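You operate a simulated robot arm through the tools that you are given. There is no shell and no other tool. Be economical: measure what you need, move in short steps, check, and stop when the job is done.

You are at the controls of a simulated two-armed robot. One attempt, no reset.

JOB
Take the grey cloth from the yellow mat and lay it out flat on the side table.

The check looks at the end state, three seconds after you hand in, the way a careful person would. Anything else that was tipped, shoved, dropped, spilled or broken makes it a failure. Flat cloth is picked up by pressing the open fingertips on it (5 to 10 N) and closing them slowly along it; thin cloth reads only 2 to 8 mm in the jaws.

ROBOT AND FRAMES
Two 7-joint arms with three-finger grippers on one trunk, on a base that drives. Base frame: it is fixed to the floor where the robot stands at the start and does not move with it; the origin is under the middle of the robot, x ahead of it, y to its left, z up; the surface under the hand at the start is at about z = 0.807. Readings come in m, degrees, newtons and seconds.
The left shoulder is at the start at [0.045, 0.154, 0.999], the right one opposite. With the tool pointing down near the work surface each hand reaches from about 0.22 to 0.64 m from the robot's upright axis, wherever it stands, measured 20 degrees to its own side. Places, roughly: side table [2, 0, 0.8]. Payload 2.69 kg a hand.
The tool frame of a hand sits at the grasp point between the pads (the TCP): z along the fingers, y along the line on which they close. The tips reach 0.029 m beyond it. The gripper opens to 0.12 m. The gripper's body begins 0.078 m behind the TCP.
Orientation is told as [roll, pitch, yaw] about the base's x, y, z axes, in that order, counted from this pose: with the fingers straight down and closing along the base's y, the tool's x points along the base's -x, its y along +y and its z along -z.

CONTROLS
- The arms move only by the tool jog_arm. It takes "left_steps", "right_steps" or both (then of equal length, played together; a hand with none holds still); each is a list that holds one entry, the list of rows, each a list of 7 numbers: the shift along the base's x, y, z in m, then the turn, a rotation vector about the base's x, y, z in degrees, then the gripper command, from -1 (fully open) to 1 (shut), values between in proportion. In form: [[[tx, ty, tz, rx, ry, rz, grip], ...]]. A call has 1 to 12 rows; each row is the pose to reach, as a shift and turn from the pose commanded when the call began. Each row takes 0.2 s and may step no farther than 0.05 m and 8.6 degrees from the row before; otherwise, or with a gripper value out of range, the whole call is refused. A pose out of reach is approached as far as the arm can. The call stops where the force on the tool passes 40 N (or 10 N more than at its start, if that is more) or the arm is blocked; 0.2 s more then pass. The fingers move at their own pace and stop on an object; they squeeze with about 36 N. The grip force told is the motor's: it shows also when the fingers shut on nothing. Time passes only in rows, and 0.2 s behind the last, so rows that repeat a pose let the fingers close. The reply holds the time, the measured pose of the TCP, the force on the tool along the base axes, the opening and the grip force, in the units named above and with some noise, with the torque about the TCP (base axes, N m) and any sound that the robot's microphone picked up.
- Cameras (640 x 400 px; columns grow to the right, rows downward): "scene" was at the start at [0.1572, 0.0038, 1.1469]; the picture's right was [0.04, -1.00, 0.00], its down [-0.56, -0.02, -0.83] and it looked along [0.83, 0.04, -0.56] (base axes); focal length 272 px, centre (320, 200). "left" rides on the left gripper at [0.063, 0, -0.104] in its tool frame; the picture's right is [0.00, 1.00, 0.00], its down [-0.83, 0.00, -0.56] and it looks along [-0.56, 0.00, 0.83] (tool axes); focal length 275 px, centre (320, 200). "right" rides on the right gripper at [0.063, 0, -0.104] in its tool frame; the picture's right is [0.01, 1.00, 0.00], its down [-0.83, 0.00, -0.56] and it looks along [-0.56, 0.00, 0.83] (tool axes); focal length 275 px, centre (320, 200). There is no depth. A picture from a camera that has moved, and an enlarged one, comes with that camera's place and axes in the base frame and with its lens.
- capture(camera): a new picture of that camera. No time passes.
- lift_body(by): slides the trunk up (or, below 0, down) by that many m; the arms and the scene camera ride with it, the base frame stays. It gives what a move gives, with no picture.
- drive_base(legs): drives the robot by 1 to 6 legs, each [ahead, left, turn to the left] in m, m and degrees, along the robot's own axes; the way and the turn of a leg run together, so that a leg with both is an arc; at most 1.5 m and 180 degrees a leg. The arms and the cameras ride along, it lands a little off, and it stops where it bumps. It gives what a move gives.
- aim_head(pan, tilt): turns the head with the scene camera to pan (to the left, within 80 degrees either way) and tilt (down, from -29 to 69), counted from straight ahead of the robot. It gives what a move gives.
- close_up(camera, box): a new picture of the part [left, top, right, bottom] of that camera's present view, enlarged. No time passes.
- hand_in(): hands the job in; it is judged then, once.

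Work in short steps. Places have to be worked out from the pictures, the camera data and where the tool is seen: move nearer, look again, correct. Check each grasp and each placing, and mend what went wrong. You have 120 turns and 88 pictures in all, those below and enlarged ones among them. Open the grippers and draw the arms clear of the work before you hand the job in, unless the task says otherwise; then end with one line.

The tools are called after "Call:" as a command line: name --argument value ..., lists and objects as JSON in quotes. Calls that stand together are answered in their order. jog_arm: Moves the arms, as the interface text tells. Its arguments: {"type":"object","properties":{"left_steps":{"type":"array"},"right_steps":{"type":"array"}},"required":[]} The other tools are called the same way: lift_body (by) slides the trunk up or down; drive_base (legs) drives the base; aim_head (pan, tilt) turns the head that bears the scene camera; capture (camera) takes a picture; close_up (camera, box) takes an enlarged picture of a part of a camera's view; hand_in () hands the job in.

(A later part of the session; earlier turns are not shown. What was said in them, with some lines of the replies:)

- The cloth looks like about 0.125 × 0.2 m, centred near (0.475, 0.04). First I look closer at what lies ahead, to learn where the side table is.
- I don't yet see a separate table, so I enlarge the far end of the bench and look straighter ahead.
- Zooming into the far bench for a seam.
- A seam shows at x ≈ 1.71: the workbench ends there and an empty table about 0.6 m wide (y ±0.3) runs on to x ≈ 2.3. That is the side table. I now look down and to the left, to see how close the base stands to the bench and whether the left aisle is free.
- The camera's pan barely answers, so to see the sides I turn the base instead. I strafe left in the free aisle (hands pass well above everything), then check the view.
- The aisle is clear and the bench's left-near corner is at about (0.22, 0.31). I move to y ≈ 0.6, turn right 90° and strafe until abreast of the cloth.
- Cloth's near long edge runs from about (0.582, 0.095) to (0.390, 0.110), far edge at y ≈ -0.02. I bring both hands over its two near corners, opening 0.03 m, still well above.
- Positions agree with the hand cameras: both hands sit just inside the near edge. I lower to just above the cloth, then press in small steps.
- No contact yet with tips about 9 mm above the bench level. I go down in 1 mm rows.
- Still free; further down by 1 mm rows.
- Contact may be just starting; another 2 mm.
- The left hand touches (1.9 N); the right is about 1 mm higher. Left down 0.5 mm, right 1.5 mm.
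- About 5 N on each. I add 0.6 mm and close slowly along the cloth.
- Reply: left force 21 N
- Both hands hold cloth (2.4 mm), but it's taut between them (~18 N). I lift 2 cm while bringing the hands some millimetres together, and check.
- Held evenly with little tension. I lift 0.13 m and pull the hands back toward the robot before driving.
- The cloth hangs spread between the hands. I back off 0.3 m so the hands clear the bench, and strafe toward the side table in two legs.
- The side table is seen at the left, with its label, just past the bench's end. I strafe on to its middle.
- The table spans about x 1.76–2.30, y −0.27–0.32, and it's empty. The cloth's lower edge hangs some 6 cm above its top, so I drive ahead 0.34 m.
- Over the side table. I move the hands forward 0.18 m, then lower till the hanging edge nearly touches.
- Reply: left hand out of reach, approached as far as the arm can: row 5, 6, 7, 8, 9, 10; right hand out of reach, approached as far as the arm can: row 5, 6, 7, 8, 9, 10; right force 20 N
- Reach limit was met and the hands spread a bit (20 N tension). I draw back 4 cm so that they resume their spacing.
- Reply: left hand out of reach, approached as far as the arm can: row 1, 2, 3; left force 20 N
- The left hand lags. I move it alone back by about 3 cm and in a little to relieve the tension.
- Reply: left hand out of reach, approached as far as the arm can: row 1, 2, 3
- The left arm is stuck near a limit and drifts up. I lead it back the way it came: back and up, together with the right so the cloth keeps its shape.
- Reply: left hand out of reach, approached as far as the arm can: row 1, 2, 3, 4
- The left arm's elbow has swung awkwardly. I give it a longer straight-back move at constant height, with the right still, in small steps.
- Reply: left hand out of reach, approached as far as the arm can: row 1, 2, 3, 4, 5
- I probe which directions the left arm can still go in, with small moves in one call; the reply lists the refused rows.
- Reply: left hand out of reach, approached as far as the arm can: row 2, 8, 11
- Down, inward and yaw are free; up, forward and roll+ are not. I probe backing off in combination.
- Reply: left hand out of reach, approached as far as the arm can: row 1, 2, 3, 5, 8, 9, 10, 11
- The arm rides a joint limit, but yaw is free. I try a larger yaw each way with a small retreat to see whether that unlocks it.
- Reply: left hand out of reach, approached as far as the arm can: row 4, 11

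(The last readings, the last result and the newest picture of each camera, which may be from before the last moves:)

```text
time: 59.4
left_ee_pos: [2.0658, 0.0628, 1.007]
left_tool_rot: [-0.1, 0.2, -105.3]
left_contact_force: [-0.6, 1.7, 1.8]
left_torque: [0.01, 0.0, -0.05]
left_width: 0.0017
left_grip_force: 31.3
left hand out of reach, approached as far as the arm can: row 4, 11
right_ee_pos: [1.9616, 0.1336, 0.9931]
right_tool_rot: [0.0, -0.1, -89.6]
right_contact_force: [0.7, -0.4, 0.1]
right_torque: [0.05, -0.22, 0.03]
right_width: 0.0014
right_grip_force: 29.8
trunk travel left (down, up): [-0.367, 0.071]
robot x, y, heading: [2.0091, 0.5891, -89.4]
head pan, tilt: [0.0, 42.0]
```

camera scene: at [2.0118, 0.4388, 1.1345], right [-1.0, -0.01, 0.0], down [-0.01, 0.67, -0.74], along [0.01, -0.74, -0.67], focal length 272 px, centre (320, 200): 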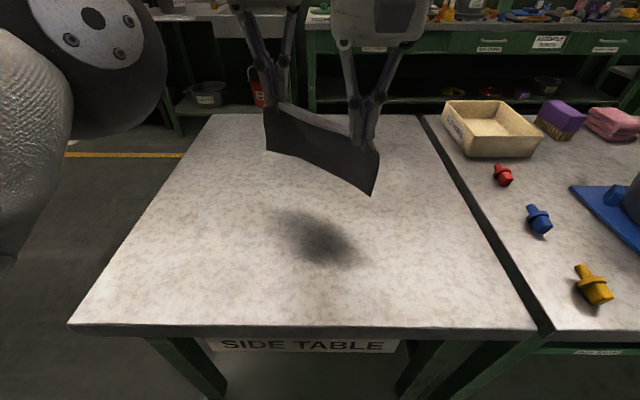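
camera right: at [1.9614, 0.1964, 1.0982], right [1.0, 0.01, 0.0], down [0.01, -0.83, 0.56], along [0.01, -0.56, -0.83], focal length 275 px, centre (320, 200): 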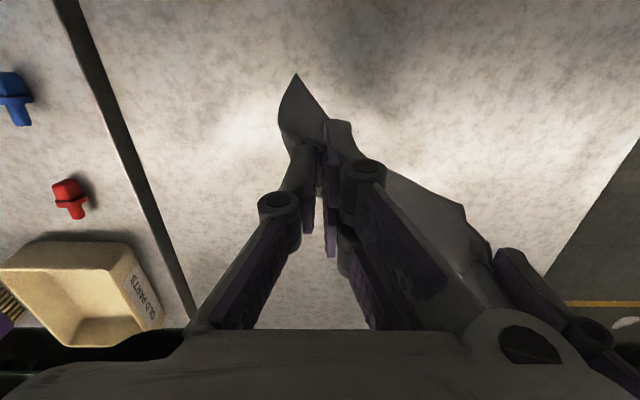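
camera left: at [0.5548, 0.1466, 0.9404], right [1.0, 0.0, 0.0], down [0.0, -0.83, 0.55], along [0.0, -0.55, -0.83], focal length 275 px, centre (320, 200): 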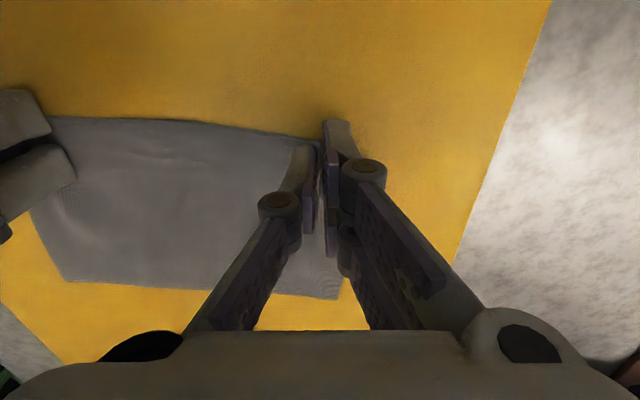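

Yaw alone doesn't unlock it; only inward motion was accepted. I unwind the yaw, move the left inward while the right keeps its distance, and test a retreat on the way.

Call:
jog_arm --left_steps '[[[0, 0, 0, 0, 0, 8, 1], [0, 0, 0, 0, 0, 16, 1], [-0.01, 0, 0, 0, 0, 16, 1], [-0.02, 0, 0, 0, 0, 16, 1], [-0.02, 0.01, 0, 0, 0, 16, 1], [-0.03, 0, 0, 0, 0, 16, 1], [-0.03, 0, 0.01, 0, 0, 16, 1], [-0.03, 0, -0.01, 0, 0, 16, 1], [-0.04, 0, 0, 0, 0, 16, 1], [-0.04, 0.01, 0, 0, 0, 16, 1], [-0.04, 0.01, -0.01, 0, 0, 16, 1], [-0.04, 0, 0, 0, 0, 16, 1]]]' --right_steps '[[[-0.01, -0.01, 0.003, 0, 0, 0, 1], [-0.02, -0.02, 0.006, 0, 0, 0, 1], [-0.03, -0.03, 0.009, 0, 0, 0, 1], [-0.04, -0.04, 0.012, 0, 0, 0, 1], [-0.045, -0.05, 0.012, 0, 0, 0, 1], [-0.05, -0.058, 0.012, 0, 0, 0, 1], [-0.05, -0.058, 0.012, 0, 0, 0, 1], [-0.055, -0.058, 0.012, 0, 0, 0, 1], [-0.06, -0.058, 0.012, 0, 0, 0, 1], [-0.065, -0.058, 0.012, 0, 0, 0, 1], [-0.068, -0.058, 0.012, 0, 0, 0, 1], [-0.068, -0.058, 0.012, 0, 0, 0, 1]]]'

Call:
capture --camera "scene"

```text
time: 62.0
left_ee_pos: [2.0298, 0.0717, 1.0015]
left_tool_rot: [-0.2, 0.1, -89.5]
left_contact_force: [-0.8, 0.2, 0.1]
left_torque: [0.0, 0.09, 0.01]
left_width: 0.0025
left_grip_force: 31.8
left hand out of reach, approached as far as the arm can: row 4, 6, 7, 8, 9, 12
right_ee_pos: [1.8939, 0.0744, 1.0048]
right_tool_rot: [0.1, -0.2, -89.6]
right_contact_force: [2.9, 0.0, 1.1]
right_torque: [0.0, 0.04, 0.05]
right_width: 0.0013
right_grip_force: 30.1
trunk travel left (down, up): [-0.367, 0.071]
robot x, y, heading: [2.0096, 0.5919, -89.7]
head pan, tilt: [0.0, 42.0]
```

```text
59 pictures are left
camera scene: at [2.0118, 0.4384, 1.1344], right [-1.0, -0.01, 0.0], down [-0.01, 0.67, -0.74], along [0.01, -0.74, -0.67], focal length 272 px, centre (320, 200)
```

scene: 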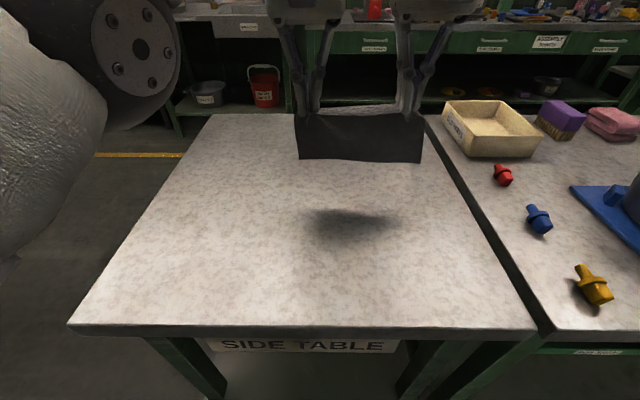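

Here, further inward, retreating rows were accepted. I retreat both hands by up to 0.1 m.

Call:
jog_arm --left_steps '[[[0, 0.01, -0.005, 0, 0, 0, 1], [0, 0.02, -0.01, 0, 0, 0, 1], [0, 0.03, -0.01, 0, 0, 0, 1], [0, 0.04, -0.01, 0, 0, 0, 1], [0, 0.055, -0.01, 0, 0, 0, 1], [0, 0.07, -0.01, 0, 0, 0, 1], [0, 0.085, -0.01, 0, 0, 0, 1], [0, 0.1, -0.01, 0, 0, 0, 1]]]' --right_steps '[[[0, 0.01, -0.005, 0, 0, 0, 1], [0, 0.02, -0.01, 0, 0, 0, 1], [0, 0.03, -0.01, 0, 0, 0, 1], [0, 0.04, -0.01, 0, 0, 0, 1], [0, 0.055, -0.01, 0, 0, 0, 1], [0, 0.07, -0.01, 0, 0, 0, 1], [0, 0.085, -0.01, 0, 0, 0, 1], [0, 0.1, -0.01, 0, 0, 0, 1]]]'

```text
time: 63.8
left_ee_pos: [2.0297, 0.1717, 0.9921]
left_tool_rot: [-0.2, 0.0, -89.3]
left_contact_force: [-2.8, 0.3, -0.6]
left_torque: [0.0, 0.0, 0.03]
left_width: 0.0027
left_grip_force: 33.1
left hand out of reach, approached as far as the arm can: row 1
right_ee_pos: [1.894, 0.1744, 0.9963]
right_tool_rot: [0.0, -0.1, -89.6]
right_contact_force: [2.6, 0.8, 0.6]
right_torque: [0.01, -0.19, 0.06]
right_width: 0.0017
right_grip_force: 29.1
trunk travel left (down, up): [-0.367, 0.071]
robot x, y, heading: [2.01, 0.5924, -89.5]
head pan, tilt: [0.0, 42.0]
```

Unlocked. Now I shift both hands back +x by 0.07 m to be centred again.

Call:
jog_arm --left_steps '[[[0.015, 0, 0, 0, 0, 0, 1], [0.03, 0, 0, 0, 0, 0, 1], [0.045, 0, 0, 0, 0, 0, 1], [0.06, 0, 0, 0, 0, 0, 1], [0.07, 0, 0, 0, 0, 0, 1]]]' --right_steps '[[[0.015, 0, 0, 0, 0, 0, 1], [0.03, 0, 0, 0, 0, 0, 1], [0.045, 0, 0, 0, 0, 0, 1], [0.06, 0, 0, 0, 0, 0, 1], [0.07, 0, 0, 0, 0, 0, 1]]]'

Call:
capture --camera "scene"

```text
time: 65.0
left_ee_pos: [2.0999, 0.1735, 0.9913]
left_tool_rot: [-0.2, 0.2, -89.3]
left_contact_force: [-2.7, -0.2, 1.0]
left_torque: [-0.03, -0.04, 0.04]
left_width: 0.0026
left_grip_force: 33.7
right_ee_pos: [1.9639, 0.1743, 0.9949]
right_tool_rot: [0.0, -0.1, -89.7]
right_contact_force: [4.3, 0.3, -2.1]
right_torque: [0.06, -0.15, 0.04]
right_width: 0.0042
right_grip_force: 35.7
trunk travel left (down, up): [-0.367, 0.071]
robot x, y, heading: [2.0135, 0.5895, -89.4]
head pan, tilt: [0.0, 42.0]
```

```text
58 pictures are left
camera scene: at [2.012, 0.4389, 1.1346], right [-1.0, -0.01, 0.0], down [-0.01, 0.67, -0.74], along [0.01, -0.74, -0.67], focal length 272 px, centre (320, 200)
```

scene: 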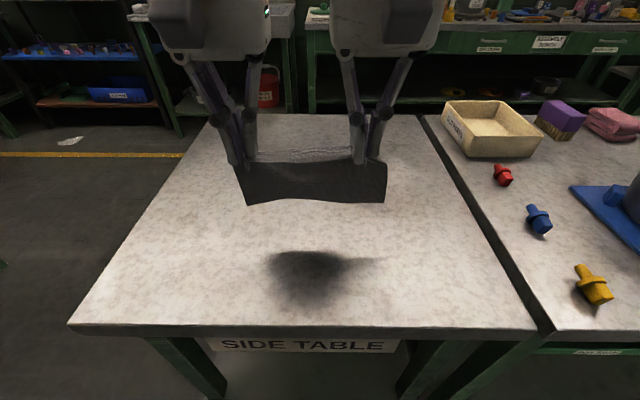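

Centred again. I move ahead 6 cm only (well within reach) and lower until the hanging edge is near the table.

Call:
jog_arm --left_steps '[[[0, -0.02, 0, 0, 0, 0, 1], [0, -0.04, -0.01, 0, 0, 0, 1], [0, -0.06, -0.02, 0, 0, 0, 1], [0, -0.065, -0.035, 0, 0, 0, 1], [0, -0.065, -0.046, 0, 0, 0, 1], [0, -0.065, -0.046, 0, 0, 0, 1]]]' --right_steps '[[[0.001, -0.02, 0, 0, 0, 0, 1], [0.002, -0.04, -0.012, 0, 0, 0, 1], [0.002, -0.06, -0.023, 0, 0, 0, 1], [0.002, -0.065, -0.039, 0, 0, 0, 1], [0.002, -0.065, -0.05, 0, 0, 0, 1], [0.002, -0.065, -0.05, 0, 0, 0, 1]]]'

Call:
close_up --camera "scene" --box '[200, 110, 440, 260]'

```text
time: 66.4
left_ee_pos: [2.1003, 0.1076, 0.9448]
left_tool_rot: [-0.3, 0.2, -89.2]
left_contact_force: [-1.0, -0.2, -0.5]
left_torque: [0.03, 0.02, -0.04]
left_width: 0.0025
left_grip_force: 31.7
right_ee_pos: [1.9655, 0.1105, 0.9446]
right_tool_rot: [-0.1, 0.0, -89.5]
right_contact_force: [1.7, 0.4, 1.1]
right_torque: [-0.01, -0.06, 0.02]
right_width: 0.0016
right_grip_force: 29.7
trunk travel left (down, up): [-0.367, 0.071]
robot x, y, heading: [2.0108, 0.5875, -89.4]
head pan, tilt: [0.0, 42.0]
```

```text
2.67 times, centred on (320, 185) of scene
camera zoom: at [2.0116, 0.439, 1.1346], right [-1.0, -0.01, 0.0], down [-0.01, 0.67, -0.74], along [0.01, -0.74, -0.67], focal length 725 px, centre (320, 240)
```

zoom: 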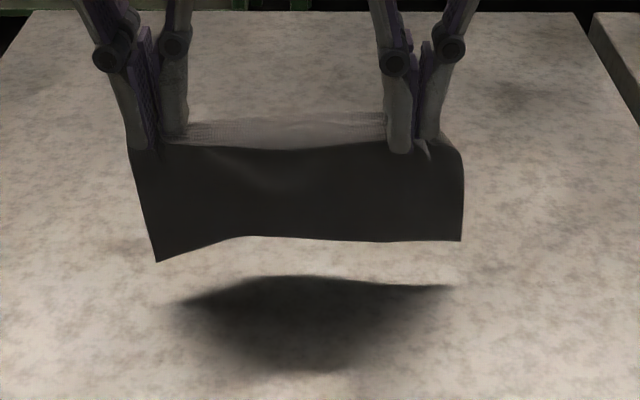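

The hanging edge is 1–2 cm above the table. Now I lay it along an arc: lower to touch while drawing the hands back toward the robot.

Call:
jog_arm --left_steps '[[[0, 0.003, -0.007, 0, 0, 0, 1], [0, 0.008, -0.014, 0, 0, 0, 1], [0, 0.016, -0.019, 0, 0, 0, 1], [0, 0.026, -0.024, 0, 0, 0, 1], [0, 0.036, -0.03, 0, 0, 0, 1], [0, 0.046, -0.037, 0, 0, 0, 1], [0, 0.054, -0.044, 0, 0, 0, 1], [0, 0.062, -0.052, 0, 0, 0, 1]]]' --right_steps '[[[0, 0.003, -0.007, 0, 0, 0, 1], [0, 0.008, -0.014, 0, 0, 0, 1], [0, 0.016, -0.019, 0, 0, 0, 1], [0, 0.026, -0.024, 0, 0, 0, 1], [0, 0.036, -0.03, 0, 0, 0, 1], [0, 0.046, -0.037, 0, 0, 0, 1], [0, 0.054, -0.044, 0, 0, 0, 1], [0, 0.062, -0.052, 0, 0, 0, 1]]]'

Call:
close_up --camera "scene" --box '[200, 130, 440, 280]'

Call:
capture --camera "left"

```text
time: 68.2
left_ee_pos: [2.0991, 0.1685, 0.894]
left_tool_rot: [-0.1, 0.1, -89.2]
left_contact_force: [-0.1, -0.8, -0.1]
left_torque: [0.01, 0.02, 0.0]
left_width: 0.0026
left_grip_force: 33.0
right_ee_pos: [1.9668, 0.1707, 0.8927]
right_tool_rot: [0.0, -0.1, -89.5]
right_contact_force: [-0.5, 0.0, 2.3]
right_torque: [0.02, 0.14, 0.03]
right_width: 0.0016
right_grip_force: 30.8
trunk travel left (down, up): [-0.367, 0.071]
robot x, y, heading: [2.0083, 0.5909, -89.4]
head pan, tilt: [0.0, 42.0]
```

```text
2.67 times, centred on (320, 205) of scene
camera zoom: at [2.0117, 0.439, 1.1346], right [-1.0, -0.01, 0.0], down [-0.01, 0.67, -0.74], along [0.01, -0.74, -0.67], focal length 725 px, centre (320, 187)
```

zoom: 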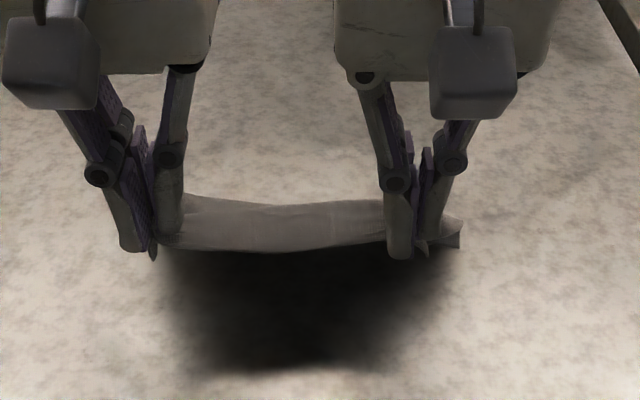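

```text
55 pictures are left
camera left: at [2.0989, 0.2321, 0.9982], right [1.0, 0.01, 0.0], down [0.01, -0.83, 0.55], along [0.0, -0.55, -0.83], focal length 275 px, centre (320, 200)
```

left: 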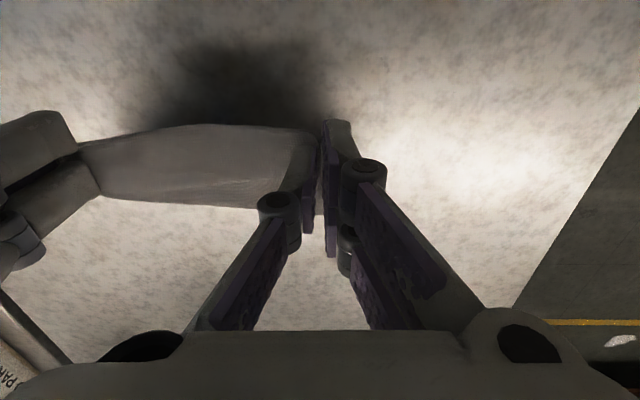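

The far edge lies at y ≈ 0.10 and the cloth slopes up to the hands, as wanted. I continue: 3.4 cm back and 4.7 cm down.

Call:
jog_arm --left_steps '[[[0, 0.008, -0.008, 0, 0, 0, 1], [0, 0.015, -0.016, 0, 0, 0, 1], [0, 0.021, -0.024, 0, 0, 0, 1], [0, 0.026, -0.032, 0, 0, 0, 1], [0, 0.03, -0.04, 0, 0, 0, 1], [0, 0.034, -0.047, 0, 0, 0, 1]]]' --right_steps '[[[0, 0.008, -0.008, 0, 0, 0, 1], [0, 0.015, -0.016, 0, 0, 0, 1], [0, 0.021, -0.024, 0, 0, 0, 1], [0, 0.026, -0.032, 0, 0, 0, 1], [0, 0.03, -0.04, 0, 0, 0, 1], [0, 0.034, -0.047, 0, 0, 0, 1]]]'

Call:
capture --camera "left"

Call:
capture --camera "right"

```text
time: 69.6
left_ee_pos: [2.1007, 0.2041, 0.8459]
left_tool_rot: [-0.2, 0.1, -89.3]
left_contact_force: [-0.2, -0.5, 0.0]
left_torque: [0.0, 0.0, 0.0]
left_width: 0.0028
left_grip_force: 32.7
right_ee_pos: [1.9673, 0.2054, 0.8468]
right_tool_rot: [0.1, 0.0, -89.5]
right_contact_force: [1.1, -0.2, -0.7]
right_torque: [0.02, -0.01, 0.01]
right_width: 0.0015
right_grip_force: 29.1
trunk travel left (down, up): [-0.367, 0.071]
robot x, y, heading: [2.0124, 0.5929, -89.6]
head pan, tilt: [0.0, 42.0]
```

```text
54 pictures are left
camera left: at [2.0987, 0.2663, 0.9513], right [1.0, 0.01, 0.0], down [0.01, -0.83, 0.55], along [0.0, -0.55, -0.83], focal length 275 px, centre (320, 200)
```

left: 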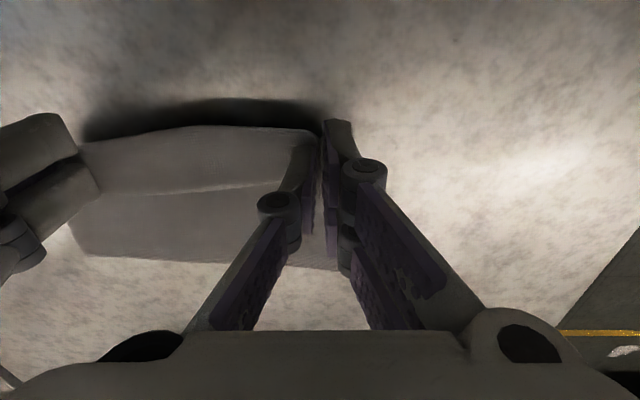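

```text
53 pictures are left
camera right: at [1.9657, 0.2682, 0.9511], right [1.0, 0.01, 0.0], down [0.01, -0.83, 0.56], along [0.01, -0.56, -0.83], focal length 275 px, centre (320, 200)
```

right: 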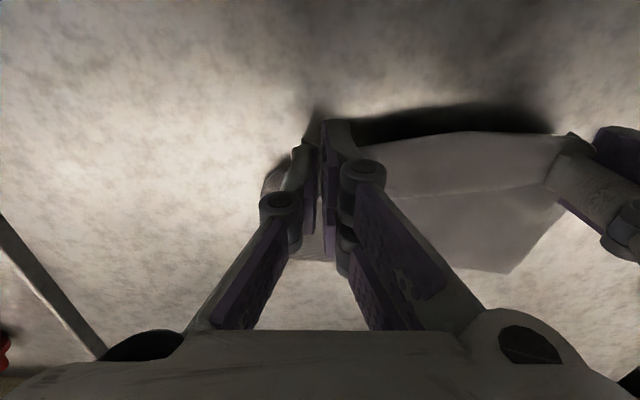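

The far edge lies at y ≈ 0.12, so there's some slack near the hands. I draw back 2.2 cm more while lowering the last millimetres.

Call:
jog_arm --left_steps '[[[0, 0.006, 0, 0, 0, 0, 1], [0, 0.012, -0.002, 0, 0, 0, 1], [0, 0.018, -0.004, 0, 0, 0, 1], [0, 0.023, -0.006, 0, 0, 0, 1]]]' --right_steps '[[[0, 0.006, 0, 0, 0, 0, 1], [0, 0.012, -0.002, 0, 0, 0, 1], [0, 0.018, -0.004, 0, 0, 0, 1], [0, 0.023, -0.006, 0, 0, 0, 1]]]'

Call:
capture --camera "left"

Call:
capture --camera "right"

```text
time: 70.6
left_ee_pos: [2.0984, 0.2269, 0.8392]
left_tool_rot: [0.0, 0.2, -89.3]
left_contact_force: [0.2, 0.9, 0.4]
left_torque: [0.02, -0.02, 0.03]
left_width: 0.0014
left_grip_force: 30.8
right_ee_pos: [1.9656, 0.2289, 0.8408]
right_tool_rot: [0.0, -0.1, -89.6]
right_contact_force: [1.3, -0.6, -1.4]
right_torque: [0.0, 0.01, 0.02]
right_width: 0.0018
right_grip_force: 30.5
trunk travel left (down, up): [-0.367, 0.071]
robot x, y, heading: [2.0126, 0.5891, -89.7]
head pan, tilt: [0.0, 42.0]
```

```text
52 pictures are left
camera left: at [2.0986, 0.2896, 0.9447], right [1.0, 0.01, 0.0], down [0.01, -0.83, 0.55], along [0.0, -0.55, -0.83], focal length 275 px, centre (320, 200)
```

left: 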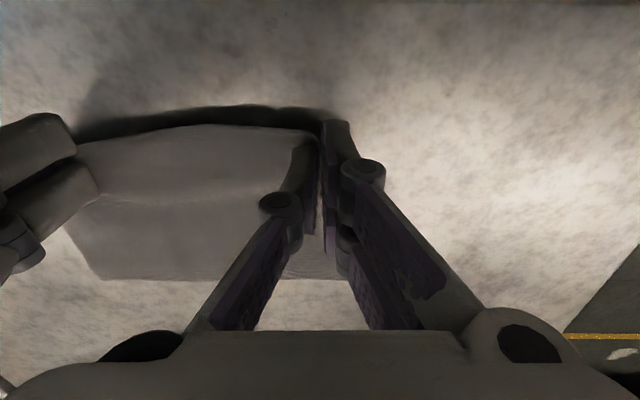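

```text
51 pictures are left
camera right: at [1.9656, 0.2917, 0.9448], right [1.0, 0.01, 0.0], down [0.01, -0.83, 0.56], along [0.01, -0.56, -0.83], focal length 275 px, centre (320, 200)
```

right: 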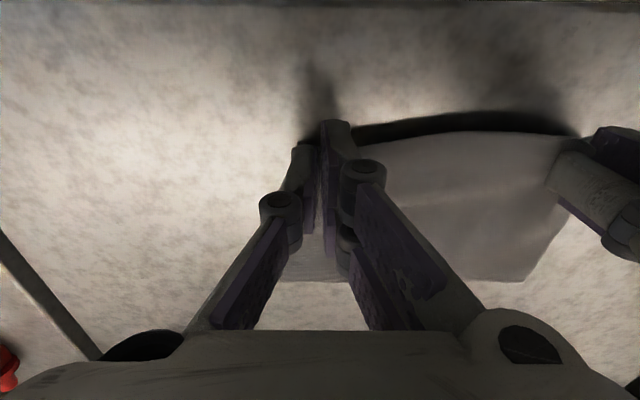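

Nearly taut and flat now. I lower the last 2–3 mm to light contact.

Call:
jog_arm --left_steps '[[[0, 0.002, -0.001, 0, 0, 0, 1], [0, 0.003, -0.002, 0, 0, 0, 1]]]' --right_steps '[[[0, 0.002, -0.0015, 0, 0, 0, 1], [0, 0.003, -0.003, 0, 0, 0, 1]]]'

```text
time: 71.2
left_ee_pos: [2.1001, 0.2295, 0.8377]
left_tool_rot: [-0.2, 0.1, -89.2]
left_contact_force: [0.5, 0.1, -0.2]
left_torque: [0.04, 0.01, 0.05]
left_width: 0.0017
left_grip_force: 31.1
right_ee_pos: [1.9676, 0.2311, 0.8371]
right_tool_rot: [0.0, -0.1, -89.5]
right_contact_force: [2.2, -0.2, -2.1]
right_torque: [-0.02, -0.08, 0.04]
right_width: 0.0032
right_grip_force: 33.9
trunk travel left (down, up): [-0.367, 0.071]
robot x, y, heading: [2.0099, 0.5914, -89.6]
head pan, tilt: [0.0, 42.0]
```

No contact yet (no mat here); 2 mm more.

Call:
jog_arm --left_steps '[[[0, 0, -0.001, 0, 0, 0, 1], [0, 0, -0.002, 0, 0, 0, 1], [0, 0, -0.0025, 0, 0, 0, 1]]]' --right_steps '[[[0, 0, -0.001, 0, 0, 0, 1], [0, 0, -0.0015, 0, 0, 0, 1], [0, 0, -0.002, 0, 0, 0, 1]]]'

```text
time: 72.0
left_ee_pos: [2.0998, 0.2283, 0.8363]
left_tool_rot: [-0.2, 0.2, -89.3]
left_contact_force: [-0.5, 0.6, -0.4]
left_torque: [0.05, 0.04, 0.0]
left_width: 0.0024
left_grip_force: 30.3
right_ee_pos: [1.9664, 0.2315, 0.837]
right_tool_rot: [-0.1, -0.2, -89.5]
right_contact_force: [1.7, 1.0, -0.7]
right_torque: [-0.01, -0.08, 0.02]
right_width: 0.0023
right_grip_force: 30.5
trunk travel left (down, up): [-0.367, 0.071]
robot x, y, heading: [2.0117, 0.5947, -89.5]
head pan, tilt: [0.0, 42.0]
```

Call:
jog_arm --left_steps '[[[0, 0, -0.001, 0, 0, 0, 1], [0, 0, -0.002, 0, 0, 0, 1], [0, 0, -0.003, 0, 0, 0, 1]]]' --right_steps '[[[0, 0, -0.001, 0, 0, 0, 1], [0, 0, -0.002, 0, 0, 0, 1], [0, 0, -0.003, 0, 0, 0, 1]]]'

```text
time: 72.8
left_ee_pos: [2.1009, 0.229, 0.8321]
left_tool_rot: [-0.2, 0.1, -89.3]
left_contact_force: [-1.0, 0.1, -1.0]
left_torque: [-0.03, 0.07, 0.01]
left_width: 0.0025
left_grip_force: 33.3
right_ee_pos: [1.9659, 0.2317, 0.8329]
right_tool_rot: [0.0, -0.1, -89.5]
right_contact_force: [-0.6, 0.2, 2.2]
right_torque: [0.01, -0.03, 0.05]
right_width: 0.0013
right_grip_force: 31.3
trunk travel left (down, up): [-0.367, 0.071]
robot x, y, heading: [2.0081, 0.5904, -89.3]
head pan, tilt: [0.0, 42.0]
```

Still no firm contact at tip height 0.803; the table top is near 0.80. Down 2 mm more.

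Call:
jog_arm --left_steps '[[[0, 0, -0.001, 0, 0, 0, 1], [0, 0, -0.002, 0, 0, 0, 1], [0, 0, -0.002, 0, 0, 0, 1]]]' --right_steps '[[[0, 0, -0.001, 0, 0, 0, 1], [0, 0, -0.002, 0, 0, 0, 1], [0, 0, -0.002, 0, 0, 0, 1]]]'

```text
time: 73.6
left_ee_pos: [2.0989, 0.2293, 0.8308]
left_tool_rot: [-0.1, 0.2, -89.3]
left_contact_force: [-0.2, -1.1, 0.7]
left_torque: [0.02, -0.04, 0.06]
left_width: 0.0016
left_grip_force: 30.9
right_ee_pos: [1.9662, 0.2316, 0.8319]
right_tool_rot: [0.0, -0.1, -89.5]
right_contact_force: [1.5, -0.6, 0.6]
right_torque: [0.03, 0.03, 0.0]
right_width: 0.0014
right_grip_force: 28.6
trunk travel left (down, up): [-0.367, 0.071]
robot x, y, heading: [2.0113, 0.5894, -89.5]
head pan, tilt: [0.0, 42.0]
```

Call:
jog_arm --left_steps '[[[0, 0, -0.001, 0, 0, 0, 1], [0, 0, -0.002, 0, 0, 0, 1], [0, 0, -0.002, 0, 0, 0, 1]]]' --right_steps '[[[0, 0, -0.001, 0, 0, 0, 1], [0, 0, -0.002, 0, 0, 0, 1], [0, 0, -0.0025, 0, 0, 0, 1]]]'

Call:
capture --camera "left"

```text
time: 74.4
left_ee_pos: [2.1007, 0.2293, 0.8294]
left_tool_rot: [0.0, 0.0, -89.2]
left_contact_force: [-1.3, 0.2, 0.6]
left_torque: [0.01, 0.05, 0.03]
left_width: 0.0022
left_grip_force: 30.7
right_ee_pos: [1.9664, 0.2318, 0.828]
right_tool_rot: [0.0, -0.1, -89.6]
right_contact_force: [1.1, 0.9, -0.2]
right_torque: [-0.01, -0.01, -0.01]
right_width: 0.0023
right_grip_force: 31.1
trunk travel left (down, up): [-0.367, 0.071]
robot x, y, heading: [2.0124, 0.5886, -89.5]
head pan, tilt: [0.0, 42.0]
```

```text
50 pictures are left
camera left: at [2.0987, 0.2921, 0.9336], right [1.0, 0.01, 0.0], down [0.01, -0.83, 0.55], along [0.0, -0.55, -0.83], focal length 275 px, centre (320, 200)
```

left: 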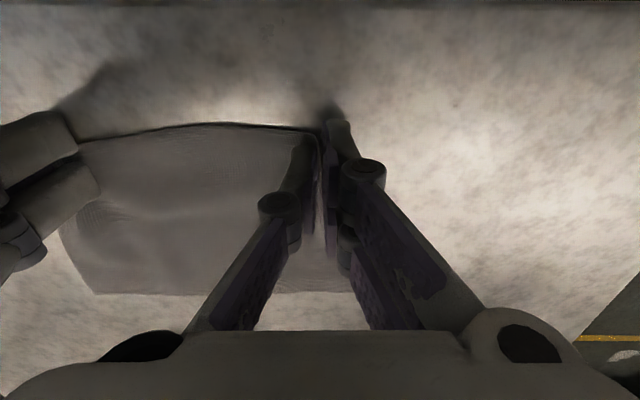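

Near-edge shadow is almost closed; tips a few mm above. Down again.

Call:
jog_arm --left_steps '[[[0, 0, -0.001, 0, 0, 0, 1], [0, 0, -0.002, 0, 0, 0, 1], [0, 0, -0.003, 0, 0, 0, 1]]]' --right_steps '[[[0, 0, -0.001, 0, 0, 0, 1], [0, 0, -0.002, 0, 0, 0, 1], [0, 0, -0.002, 0, 0, 0, 1]]]'

```text
time: 75.2
left_ee_pos: [2.0997, 0.23, 0.8281]
left_tool_rot: [-0.2, -0.1, -89.3]
left_contact_force: [0.1, 1.2, 35.7]
left_torque: [0.21, -0.07, 0.01]
left_width: 0.0023
left_grip_force: 33.0
right_ee_pos: [1.9659, 0.2327, 0.8289]
right_tool_rot: [0.1, -0.3, -89.5]
right_contact_force: [-1.0, -1.1, 10.9]
right_torque: [-0.02, 0.13, -0.01]
right_width: 0.0025
right_grip_force: 34.0
trunk travel left (down, up): [-0.367, 0.071]
robot x, y, heading: [2.0081, 0.5929, -89.3]
head pan, tilt: [0.0, 42.0]
```

Firm contact: 36 N left, 11 N right. I ease the left up 2.5 mm, the right up 1 mm, then open slowly so the pinched folds spread out.

Call:
jog_arm --left_steps '[[[0, 0, 0.0025, 0, 0, 0, 1], [0, 0, 0.0025, 0, 0, 0, 0.95], [0, 0, 0.0025, 0, 0, 0, 0.9], [0, 0, 0.0025, 0, 0, 0, 0.83], [0, 0, 0.0025, 0, 0, 0, 0.76], [0, 0, 0.0025, 0, 0, 0, 0.68], [0, 0, 0.0025, 0, 0, 0, 0.6], [0, 0, 0.0025, 0, 0, 0, 0.55], [0, 0, 0.0025, 0, 0, 0, 0.55]]]' --right_steps '[[[0, 0, 0.001, 0, 0, 0, 1], [0, 0, 0.001, 0, 0, 0, 0.95], [0, 0, 0.001, 0, 0, 0, 0.9], [0, 0, 0.001, 0, 0, 0, 0.83], [0, 0, 0.001, 0, 0, 0, 0.76], [0, 0, 0.001, 0, 0, 0, 0.68], [0, 0, 0.001, 0, 0, 0, 0.6], [0, 0, 0.001, 0, 0, 0, 0.55], [0, 0, 0.001, 0, 0, 0, 0.55]]]'

Call:
capture --camera "left"

Call:
capture --camera "right"

```text
time: 77.2
left_ee_pos: [2.0992, 0.2295, 0.8287]
left_tool_rot: [0.0, 0.1, -89.4]
left_contact_force: [-0.6, -0.5, 11.7]
left_torque: [-0.03, -0.03, 0.0]
left_width: 0.0285
left_grip_force: 0.1
right_ee_pos: [1.9655, 0.2324, 0.8263]
right_tool_rot: [-0.1, 0.0, -89.5]
right_contact_force: [1.1, -0.1, 10.8]
right_torque: [-0.01, -0.08, 0.0]
right_width: 0.0276
right_grip_force: 3.7
trunk travel left (down, up): [-0.367, 0.071]
robot x, y, heading: [2.0118, 0.5904, -89.4]
head pan, tilt: [0.0, 42.0]
```

```text
49 pictures are left
camera left: at [2.0986, 0.2928, 0.9328], right [1.0, 0.01, 0.0], down [0.01, -0.83, 0.55], along [0.0, -0.55, -0.83], focal length 275 px, centre (320, 200)
```

left: 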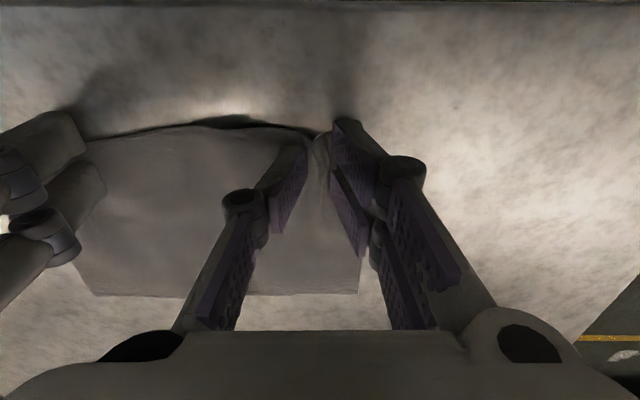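

```text
48 pictures are left
camera right: at [1.9654, 0.2953, 0.9318], right [1.0, 0.01, 0.0], down [0.01, -0.83, 0.56], along [0.01, -0.56, -0.83], focal length 275 px, centre (320, 200)
```

right: 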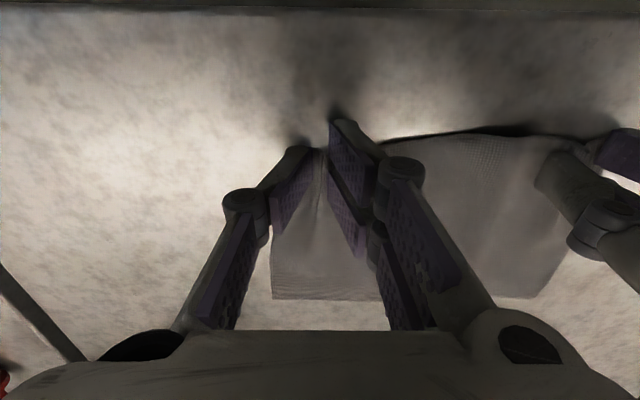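

Released; I raise both hands 8 cm straight up and look at the cloth.

Call:
jog_arm --left_steps '[[[0, 0, 0.004, 0, 0, 0, 0.55], [0, 0, 0.02, 0, 0, 0, 0.5], [0, 0, 0.05, 0, 0, 0, 0.5], [0, 0, 0.09, 0, 0, 0, 0.5]]]' --right_steps '[[[0, 0, 0.004, 0, 0, 0, 0.55], [0, 0, 0.02, 0, 0, 0, 0.5], [0, 0, 0.05, 0, 0, 0, 0.5], [0, 0, 0.09, 0, 0, 0, 0.5]]]'

Call:
capture --camera "left"

Call:
capture --camera "right"

Call:
capture --camera "scene"

```text
time: 78.2
left_ee_pos: [2.0987, 0.2294, 0.9185]
left_tool_rot: [0.0, 0.1, -89.3]
left_contact_force: [0.7, 0.2, 0.8]
left_torque: [-0.02, 0.0, -0.01]
left_width: 0.03
left_grip_force: 0.0
right_ee_pos: [1.966, 0.2324, 0.918]
right_tool_rot: [0.1, -0.1, -89.5]
right_contact_force: [-0.4, 0.1, 0.3]
right_torque: [0.0, 0.02, 0.01]
right_width: 0.0299
right_grip_force: 0.0
trunk travel left (down, up): [-0.367, 0.071]
robot x, y, heading: [2.0128, 0.5921, -89.0]
head pan, tilt: [0.0, 42.0]
```

```text
47 pictures are left
camera left: at [2.0983, 0.2918, 1.0237], right [1.0, 0.01, 0.0], down [0.01, -0.83, 0.55], along [0.0, -0.55, -0.83], focal length 275 px, centre (320, 200)
```

left: 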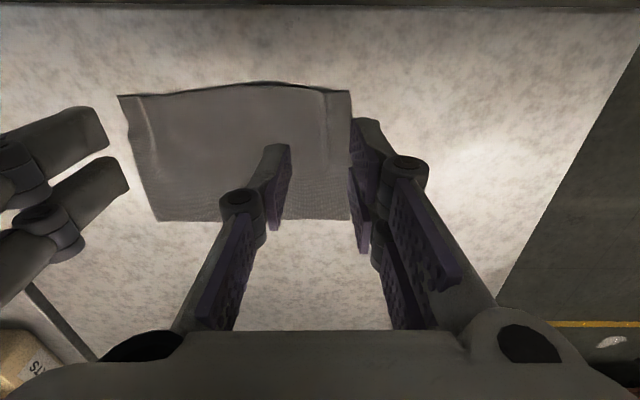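

```text
46 pictures are left
camera right: at [1.9655, 0.2958, 1.0221], right [1.0, 0.01, 0.0], down [0.01, -0.83, 0.56], along [0.01, -0.56, -0.83], focal length 275 px, centre (320, 200)
```

right: 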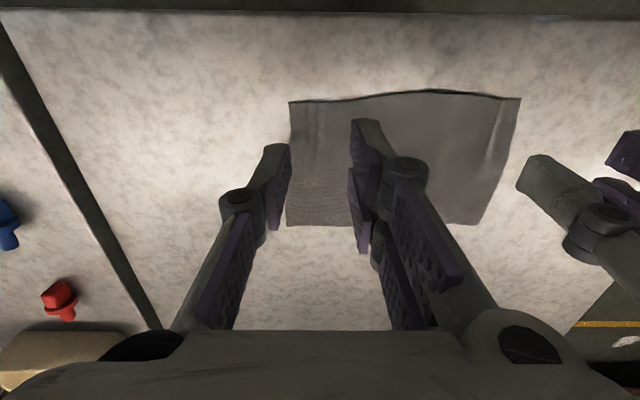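

```text
45 pictures are left
camera scene: at [2.0115, 0.4392, 1.1346], right [-1.0, -0.01, 0.0], down [-0.01, 0.67, -0.74], along [0.01, -0.74, -0.67], focal length 272 px, centre (320, 200)
```

scene: 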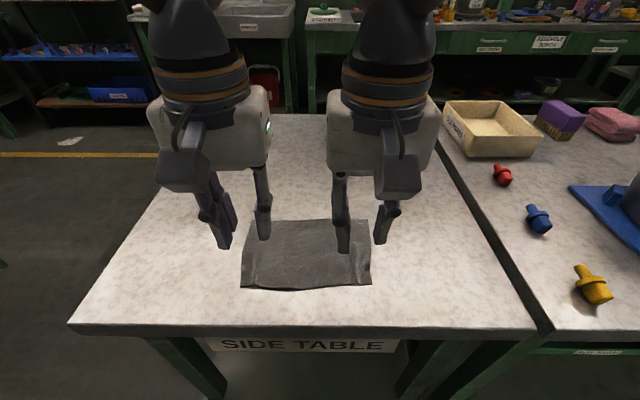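

It lies nearly flat, with slight creases near the two pinch spots. I take a closer look after moving the hands back out of view.

Call:
jog_arm --left_steps '[[[0.03, 0.0, 0.02, 0, 0, 0, 0.5], [0.07, 0, 0.03, 0, 0, 0, 0.5], [0.1, 0, 0.03, 0, 0, 0, 0.5]]]' --right_steps '[[[-0.03, 0, 0.02, 0, 0, 0, 0.5], [-0.07, 0, 0.03, 0, 0, 0, 0.5], [-0.1, 0, 0.03, 0, 0, 0, 0.5]]]'

Call:
close_up --camera "scene" --box '[220, 200, 390, 306]'

```text
time: 79.0
left_ee_pos: [2.1993, 0.2288, 0.9488]
left_tool_rot: [-0.1, 0.2, -89.4]
left_contact_force: [0.0, -0.2, -0.2]
left_torque: [0.0, -0.01, -0.06]
left_width: 0.0301
left_grip_force: 0.0
right_ee_pos: [1.8649, 0.2304, 0.9475]
right_tool_rot: [0.0, 0.0, -89.5]
right_contact_force: [-0.6, -0.9, 0.2]
right_torque: [-0.03, -0.05, 0.02]
right_width: 0.0301
right_grip_force: 0.0
trunk travel left (down, up): [-0.367, 0.071]
robot x, y, heading: [2.0106, 0.5916, -89.3]
head pan, tilt: [0.0, 42.0]
```

```text
3.76 times, centred on (305, 253) of scene
camera zoom: at [2.0115, 0.439, 1.1346], right [-1.0, -0.01, 0.0], down [-0.01, 0.67, -0.74], along [0.01, -0.74, -0.67], focal length 1023 px, centre (376, 0)
```

zoom: 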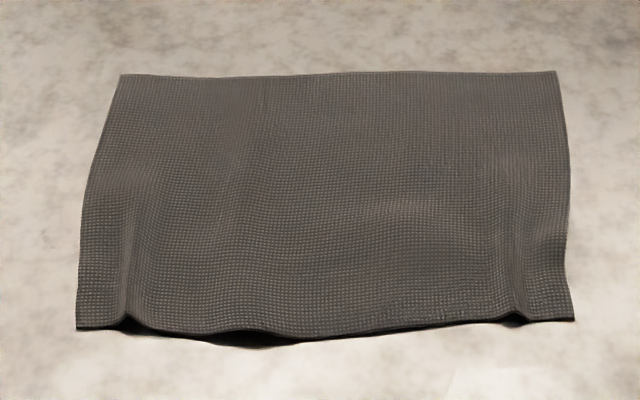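

Small ridges stand beside the two near corners; near edge is ~1.5 cm narrower than the far one. I'll press closed fingertips on the corner strips and draw them outward. First hover there.

Call:
jog_arm --left_steps '[[[-0.04, 0.001, -0.02, 0, 0, 0, 1], [-0.085, 0.002, -0.04, 0, 0, 0, 1], [-0.085, 0.002, -0.08, 0, 0, 0, 1], [-0.085, 0.002, -0.105, 0, 0, 0, 1], [-0.085, 0.002, -0.112, 0, 0, 0, 1]]]' --right_steps '[[[0.04, 0, -0.02, 0, 0, 0, 1], [0.085, -0.001, -0.04, 0, 0, 0, 1], [0.085, -0.001, -0.08, 0, 0, 0, 1], [0.085, -0.001, -0.105, 0, 0, 0, 1], [0.085, -0.001, -0.111, 0, 0, 0, 1]]]'

Call:
capture --camera "left"

Call:
capture --camera "right"

```text
time: 80.2
left_ee_pos: [2.1154, 0.2317, 0.8349]
left_tool_rot: [-0.2, 0.2, -89.3]
left_contact_force: [-0.5, 0.3, 0.6]
left_torque: [0.03, 0.01, 0.02]
left_width: 0.0001
left_grip_force: 28.3
right_ee_pos: [1.9504, 0.2309, 0.8369]
right_tool_rot: [0.1, -0.1, -89.6]
right_contact_force: [-0.3, 0.7, -0.5]
right_torque: [-0.03, -0.02, -0.03]
right_width: 0.0
right_grip_force: 28.3
trunk travel left (down, up): [-0.367, 0.071]
robot x, y, heading: [2.0097, 0.59, -89.3]
head pan, tilt: [0.0, 42.0]
```

```text
43 pictures are left
camera left: at [2.1143, 0.2945, 0.94], right [1.0, 0.01, 0.0], down [0.01, -0.83, 0.55], along [0.0, -0.55, -0.83], focal length 275 px, centre (320, 200)
```

left: 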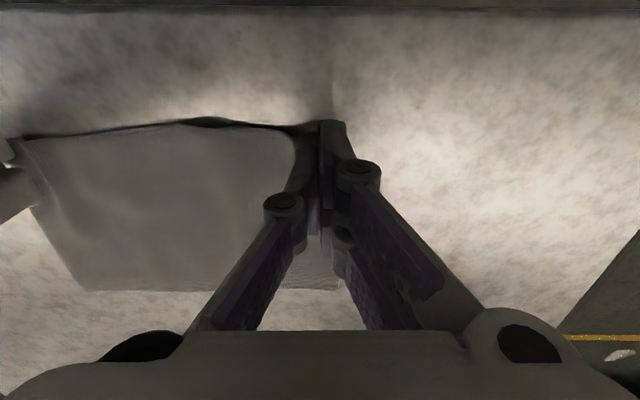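

```text
42 pictures are left
camera right: at [1.9501, 0.2938, 0.94], right [1.0, 0.01, 0.0], down [0.01, -0.83, 0.56], along [0.01, -0.56, -0.83], focal length 275 px, centre (320, 200)
```

right: 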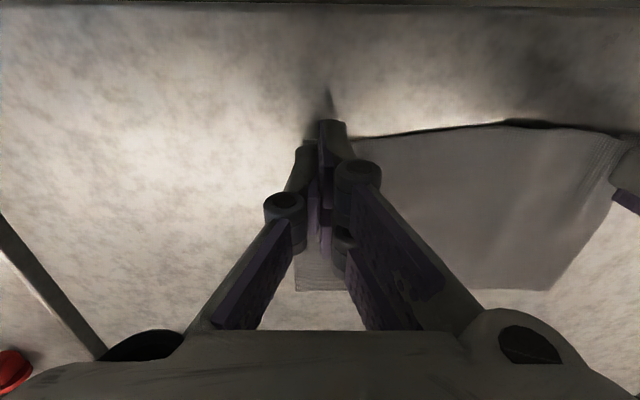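

Fingers stand over the corner strips. I press down gently, in small steps, to about 5 N.

Call:
jog_arm --left_steps '[[[0, 0, -0.002, 0, 0, 0, 1], [0, 0, -0.004, 0, 0, 0, 1], [0, 0, -0.005, 0, 0, 0, 1], [0, 0, -0.006, 0, 0, 0, 1]]]' --right_steps '[[[0, 0, -0.002, 0, 0, 0, 1], [0, 0, -0.004, 0, 0, 0, 1], [0, 0, -0.006, 0, 0, 0, 1], [0, 0, -0.0075, 0, 0, 0, 1]]]'

```text
time: 81.2
left_ee_pos: [2.1157, 0.2316, 0.8305]
left_tool_rot: [-0.1, 0.1, -89.3]
left_contact_force: [0.1, 0.4, 1.0]
left_torque: [0.02, 0.0, 0.0]
left_width: 0.0003
left_grip_force: 28.2
right_ee_pos: [1.9501, 0.2293, 0.8285]
right_tool_rot: [0.0, -0.1, -89.5]
right_contact_force: [-0.3, -0.6, -0.3]
right_torque: [0.01, -0.02, 0.01]
right_width: 0.0002
right_grip_force: 28.6
trunk travel left (down, up): [-0.367, 0.071]
robot x, y, heading: [2.0059, 0.5915, -89.6]
head pan, tilt: [0.0, 42.0]
```

Call:
jog_arm --left_steps '[[[0, 0, -0.001, 0, 0, 0, 1], [0, 0, -0.0015, 0, 0, 0, 1], [0, 0, -0.002, 0, 0, 0, 1]]]' --right_steps '[[[0, 0, -0.0005, 0, 0, 0, 1], [0, 0, -0.001, 0, 0, 0, 1], [0, 0, -0.0015, 0, 0, 0, 1]]]'

```text
time: 82.0
left_ee_pos: [2.116, 0.2315, 0.8278]
left_tool_rot: [-0.2, 0.2, -89.3]
left_contact_force: [0.2, 0.2, 0.1]
left_torque: [-0.01, -0.01, 0.01]
left_width: 0.0002
left_grip_force: 28.4
right_ee_pos: [1.9509, 0.2304, 0.8268]
right_tool_rot: [0.1, -0.1, -89.6]
right_contact_force: [0.3, 1.2, 2.9]
right_torque: [0.01, 0.03, 0.0]
right_width: 0.0
right_grip_force: 28.4
trunk travel left (down, up): [-0.367, 0.071]
robot x, y, heading: [2.0094, 0.5907, -89.5]
head pan, tilt: [0.0, 42.0]
```

Right touches (2.9 N); left another 1.5 mm, right 0.5 mm.

Call:
jog_arm --left_steps '[[[0, 0, -0.001, 0, 0, 0, 1], [0, 0, -0.0017, 0, 0, 0, 1]]]' --right_steps '[[[0, 0, -0.0003, 0, 0, 0, 1], [0, 0, -0.0006, 0, 0, 0, 1]]]'

```text
time: 82.6
left_ee_pos: [2.114, 0.2309, 0.8272]
left_tool_rot: [-0.2, 0.0, -89.2]
left_contact_force: [0.3, -0.7, 4.9]
left_torque: [0.0, -0.04, 0.02]
left_width: 0.0
left_grip_force: 28.6
right_ee_pos: [1.9514, 0.2301, 0.8265]
right_tool_rot: [0.1, -0.1, -89.6]
right_contact_force: [-1.3, -0.1, 11.3]
right_torque: [0.03, 0.02, -0.02]
right_width: 0.0
right_grip_force: 28.7
trunk travel left (down, up): [-0.367, 0.071]
robot x, y, heading: [2.0117, 0.5965, -89.4]
head pan, tilt: [0.0, 42.0]
```

Both press (5 and 11 N). I draw them outward about 1 cm each, slowly.

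Call:
jog_arm --left_steps '[[[0.002, 0, -0.0003, 0, 0, 0, 1], [0.004, 0.001, -0.0003, 0, 0, 0, 1], [0.006, 0.001, -0.0003, 0, 0, 0, 1], [0.008, 0.002, -0.0003, 0, 0, 0, 1], [0.01, 0.002, -0.0003, 0, 0, 0, 1]]]' --right_steps '[[[-0.002, 0, 0, 0, 0, 0, 1], [-0.004, 0.001, 0, 0, 0, 0, 1], [-0.006, 0.001, 0, 0, 0, 0, 1], [-0.008, 0.002, 0, 0, 0, 0, 1], [-0.01, 0.002, 0, 0, 0, 0, 1]]]'

Call:
jog_arm --left_steps '[[[0, 0, 0.005, 0, 0, 0, 1], [0, 0, 0.04, 0, 0, 0, 1], [0.04, 0, 0.08, 0, 0, 0, 1], [0.08, 0, 0.1, 0, 0, 0, 1], [0.1, 0, 0.1, 0, 0, 0, 1]]]' --right_steps '[[[0, 0, 0.005, 0, 0, 0, 1], [0, 0, 0.04, 0, 0, 0, 1], [-0.04, 0, 0.08, 0, 0, 0, 1], [-0.08, 0, 0.1, 0, 0, 0, 1], [-0.1, 0, 0.1, 0, 0, 0, 1]]]'

Call:
close_up --camera "scene" --box '[220, 200, 390, 306]'

```text
time: 83.8
left_ee_pos: [2.1241, 0.2332, 0.8274]
left_tool_rot: [-0.3, 0.1, -89.4]
left_contact_force: [-9.5, 0.3, 17.7]
left_torque: [-0.05, 0.22, 0.0]
left_width: 0.0
left_grip_force: 29.0
right_ee_pos: [1.9406, 0.2335, 0.8263]
right_tool_rot: [0.1, -0.1, -89.5]
right_contact_force: [8.2, -0.5, 11.4]
right_torque: [-0.01, -0.15, 0.03]
right_width: 0.0
right_grip_force: 29.0
trunk travel left (down, up): [-0.367, 0.071]
robot x, y, heading: [2.0121, 0.5903, -89.6]
head pan, tilt: [0.0, 42.0]
```

```text
refused: row 3 steps farther than a row can; nothing moved
```

```text
3.76 times, centred on (305, 253) of scene
camera zoom: at [2.0112, 0.4402, 1.1348], right [-1.0, -0.01, 0.0], down [-0.01, 0.67, -0.74], along [0.01, -0.74, -0.67], focal length 1023 px, centre (376, 0)
```

zoom: 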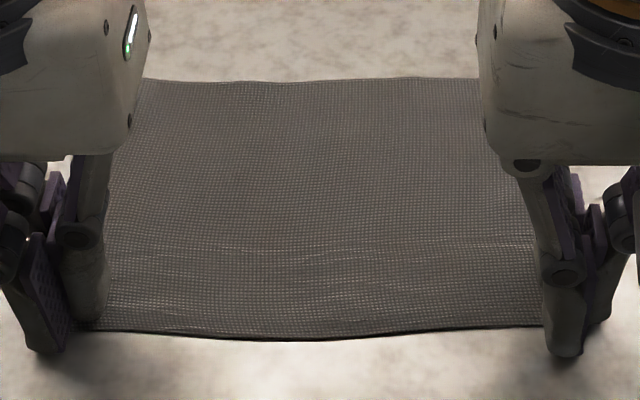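

The edge is now taut and flat. I lift straight up (smaller rows) and outward, opening the grippers only at height.

Call:
jog_arm --left_steps '[[[0, 0, 0.005, 0, 0, 0, 1], [0, 0, 0.04, 0, 0, 0, 1], [0.02, 0, 0.075, 0, 0, 0, 1], [0.05, 0, 0.1, 0, 0, 0, 1], [0.08, 0, 0.11, 0, 0, 0, 0]]]' --right_steps '[[[0, 0, 0.005, 0, 0, 0, 1], [0, 0, 0.04, 0, 0, 0, 1], [-0.02, 0, 0.075, 0, 0, 0, 1], [-0.05, 0, 0.1, 0, 0, 0, 1], [-0.08, 0, 0.11, 0, 0, 0, 0]]]'

Call:
close_up --camera "scene" --box '[220, 200, 390, 306]'

```text
time: 85.0
left_ee_pos: [2.2061, 0.234, 0.937]
left_tool_rot: [0.0, 0.0, -89.3]
left_contact_force: [-0.4, 0.3, -0.4]
left_torque: [-0.02, -0.03, -0.01]
left_width: 0.0599
left_grip_force: 0.0
right_ee_pos: [1.8634, 0.233, 0.9376]
right_tool_rot: [0.0, -0.2, -89.5]
right_contact_force: [-0.1, 1.0, 0.1]
right_torque: [-0.04, 0.0, 0.0]
right_width: 0.0602
right_grip_force: 0.1
trunk travel left (down, up): [-0.367, 0.071]
robot x, y, heading: [2.0111, 0.5902, -89.3]
head pan, tilt: [0.0, 42.0]
```

```text
3.76 times, centred on (305, 253) of scene
camera zoom: at [2.0115, 0.439, 1.1346], right [-1.0, -0.01, 0.0], down [-0.01, 0.67, -0.74], along [0.01, -0.74, -0.67], focal length 1023 px, centre (376, 0)
```

zoom: 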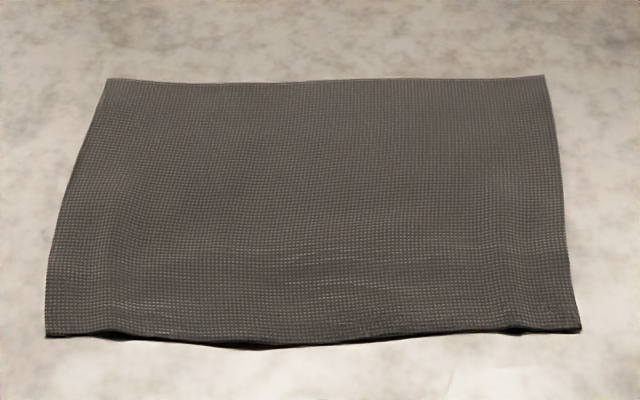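

The cloth is flat, whole on the side table. I raise the hands, open the grippers and back the robot off, then check once more.

Call:
jog_arm --left_steps '[[[0, 0, 0.03, 0, 0, 0, -0.5], [0, 0, 0.06, 0, 0, 0, -1], [0, 0, 0.06, 0, 0, 0, -1]]]' --right_steps '[[[0, 0, 0.03, 0, 0, 0, -0.5], [0, 0, 0.06, 0, 0, 0, -1], [0, 0, 0.06, 0, 0, 0, -1]]]'

Call:
drive_base --legs '[[-0.32, 0, 0]]'

Call:
capture --camera "scene"

```text
time: 85.8
left_ee_pos: [2.204, 0.2327, 0.9956]
left_tool_rot: [-0.2, 0.2, -89.3]
left_contact_force: [0.6, 0.1, 0.7]
left_torque: [0.02, -0.03, 0.01]
left_width: 0.1198
left_grip_force: 0.1
right_ee_pos: [1.8631, 0.2335, 0.9971]
right_tool_rot: [0.0, -0.2, -89.5]
right_contact_force: [-0.3, -0.5, 0.3]
right_torque: [0.02, 0.01, 0.0]
right_width: 0.1201
right_grip_force: 0.1
trunk travel left (down, up): [-0.367, 0.071]
robot x, y, heading: [2.013, 0.5946, -89.4]
head pan, tilt: [0.0, 42.0]
```

```text
time: 87.9
left_ee_pos: [2.2012, 0.5555, 0.9959]
left_tool_rot: [-0.1, 0.2, -89.3]
left_contact_force: [-0.2, 0.4, -0.5]
left_torque: [0.0, 0.02, 0.0]
left_width: 0.12
left_grip_force: 0.1
right_ee_pos: [1.8576, 0.5548, 0.9972]
right_tool_rot: [0.0, -0.1, -89.5]
right_contact_force: [-0.4, 0.5, -0.1]
right_torque: [-0.03, 0.0, 0.0]
right_width: 0.1198
right_grip_force: 0.0
trunk travel left (down, up): [-0.367, 0.071]
robot x, y, heading: [2.0055, 0.9136, -89.6]
head pan, tilt: [0.0, 42.0]
```

```text
39 pictures are left
camera scene: at [2.0084, 0.7611, 1.1346], right [-1.0, -0.01, 0.0], down [-0.01, 0.67, -0.74], along [0.01, -0.74, -0.67], focal length 272 px, centre (320, 200)
```

scene: 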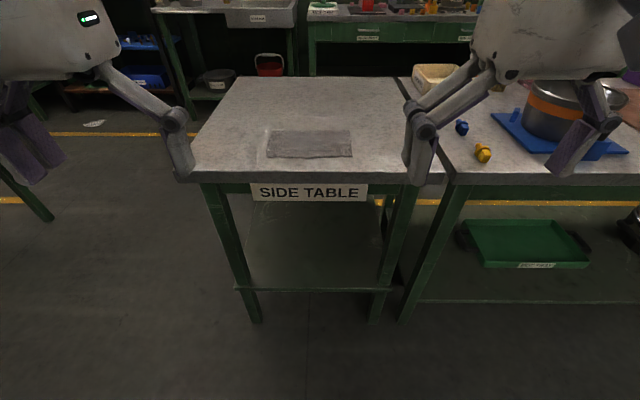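

The cloth lies flat on the side table, nothing else was touched, and the arms are clear with the grippers open. I hand in.

Call:
hand_in

```text
The job is handed in.
```

The grey cloth is off the yellow mat and lying flat on the side table. I saw nothing else disturbed, and the arms are clear with the grippers open.
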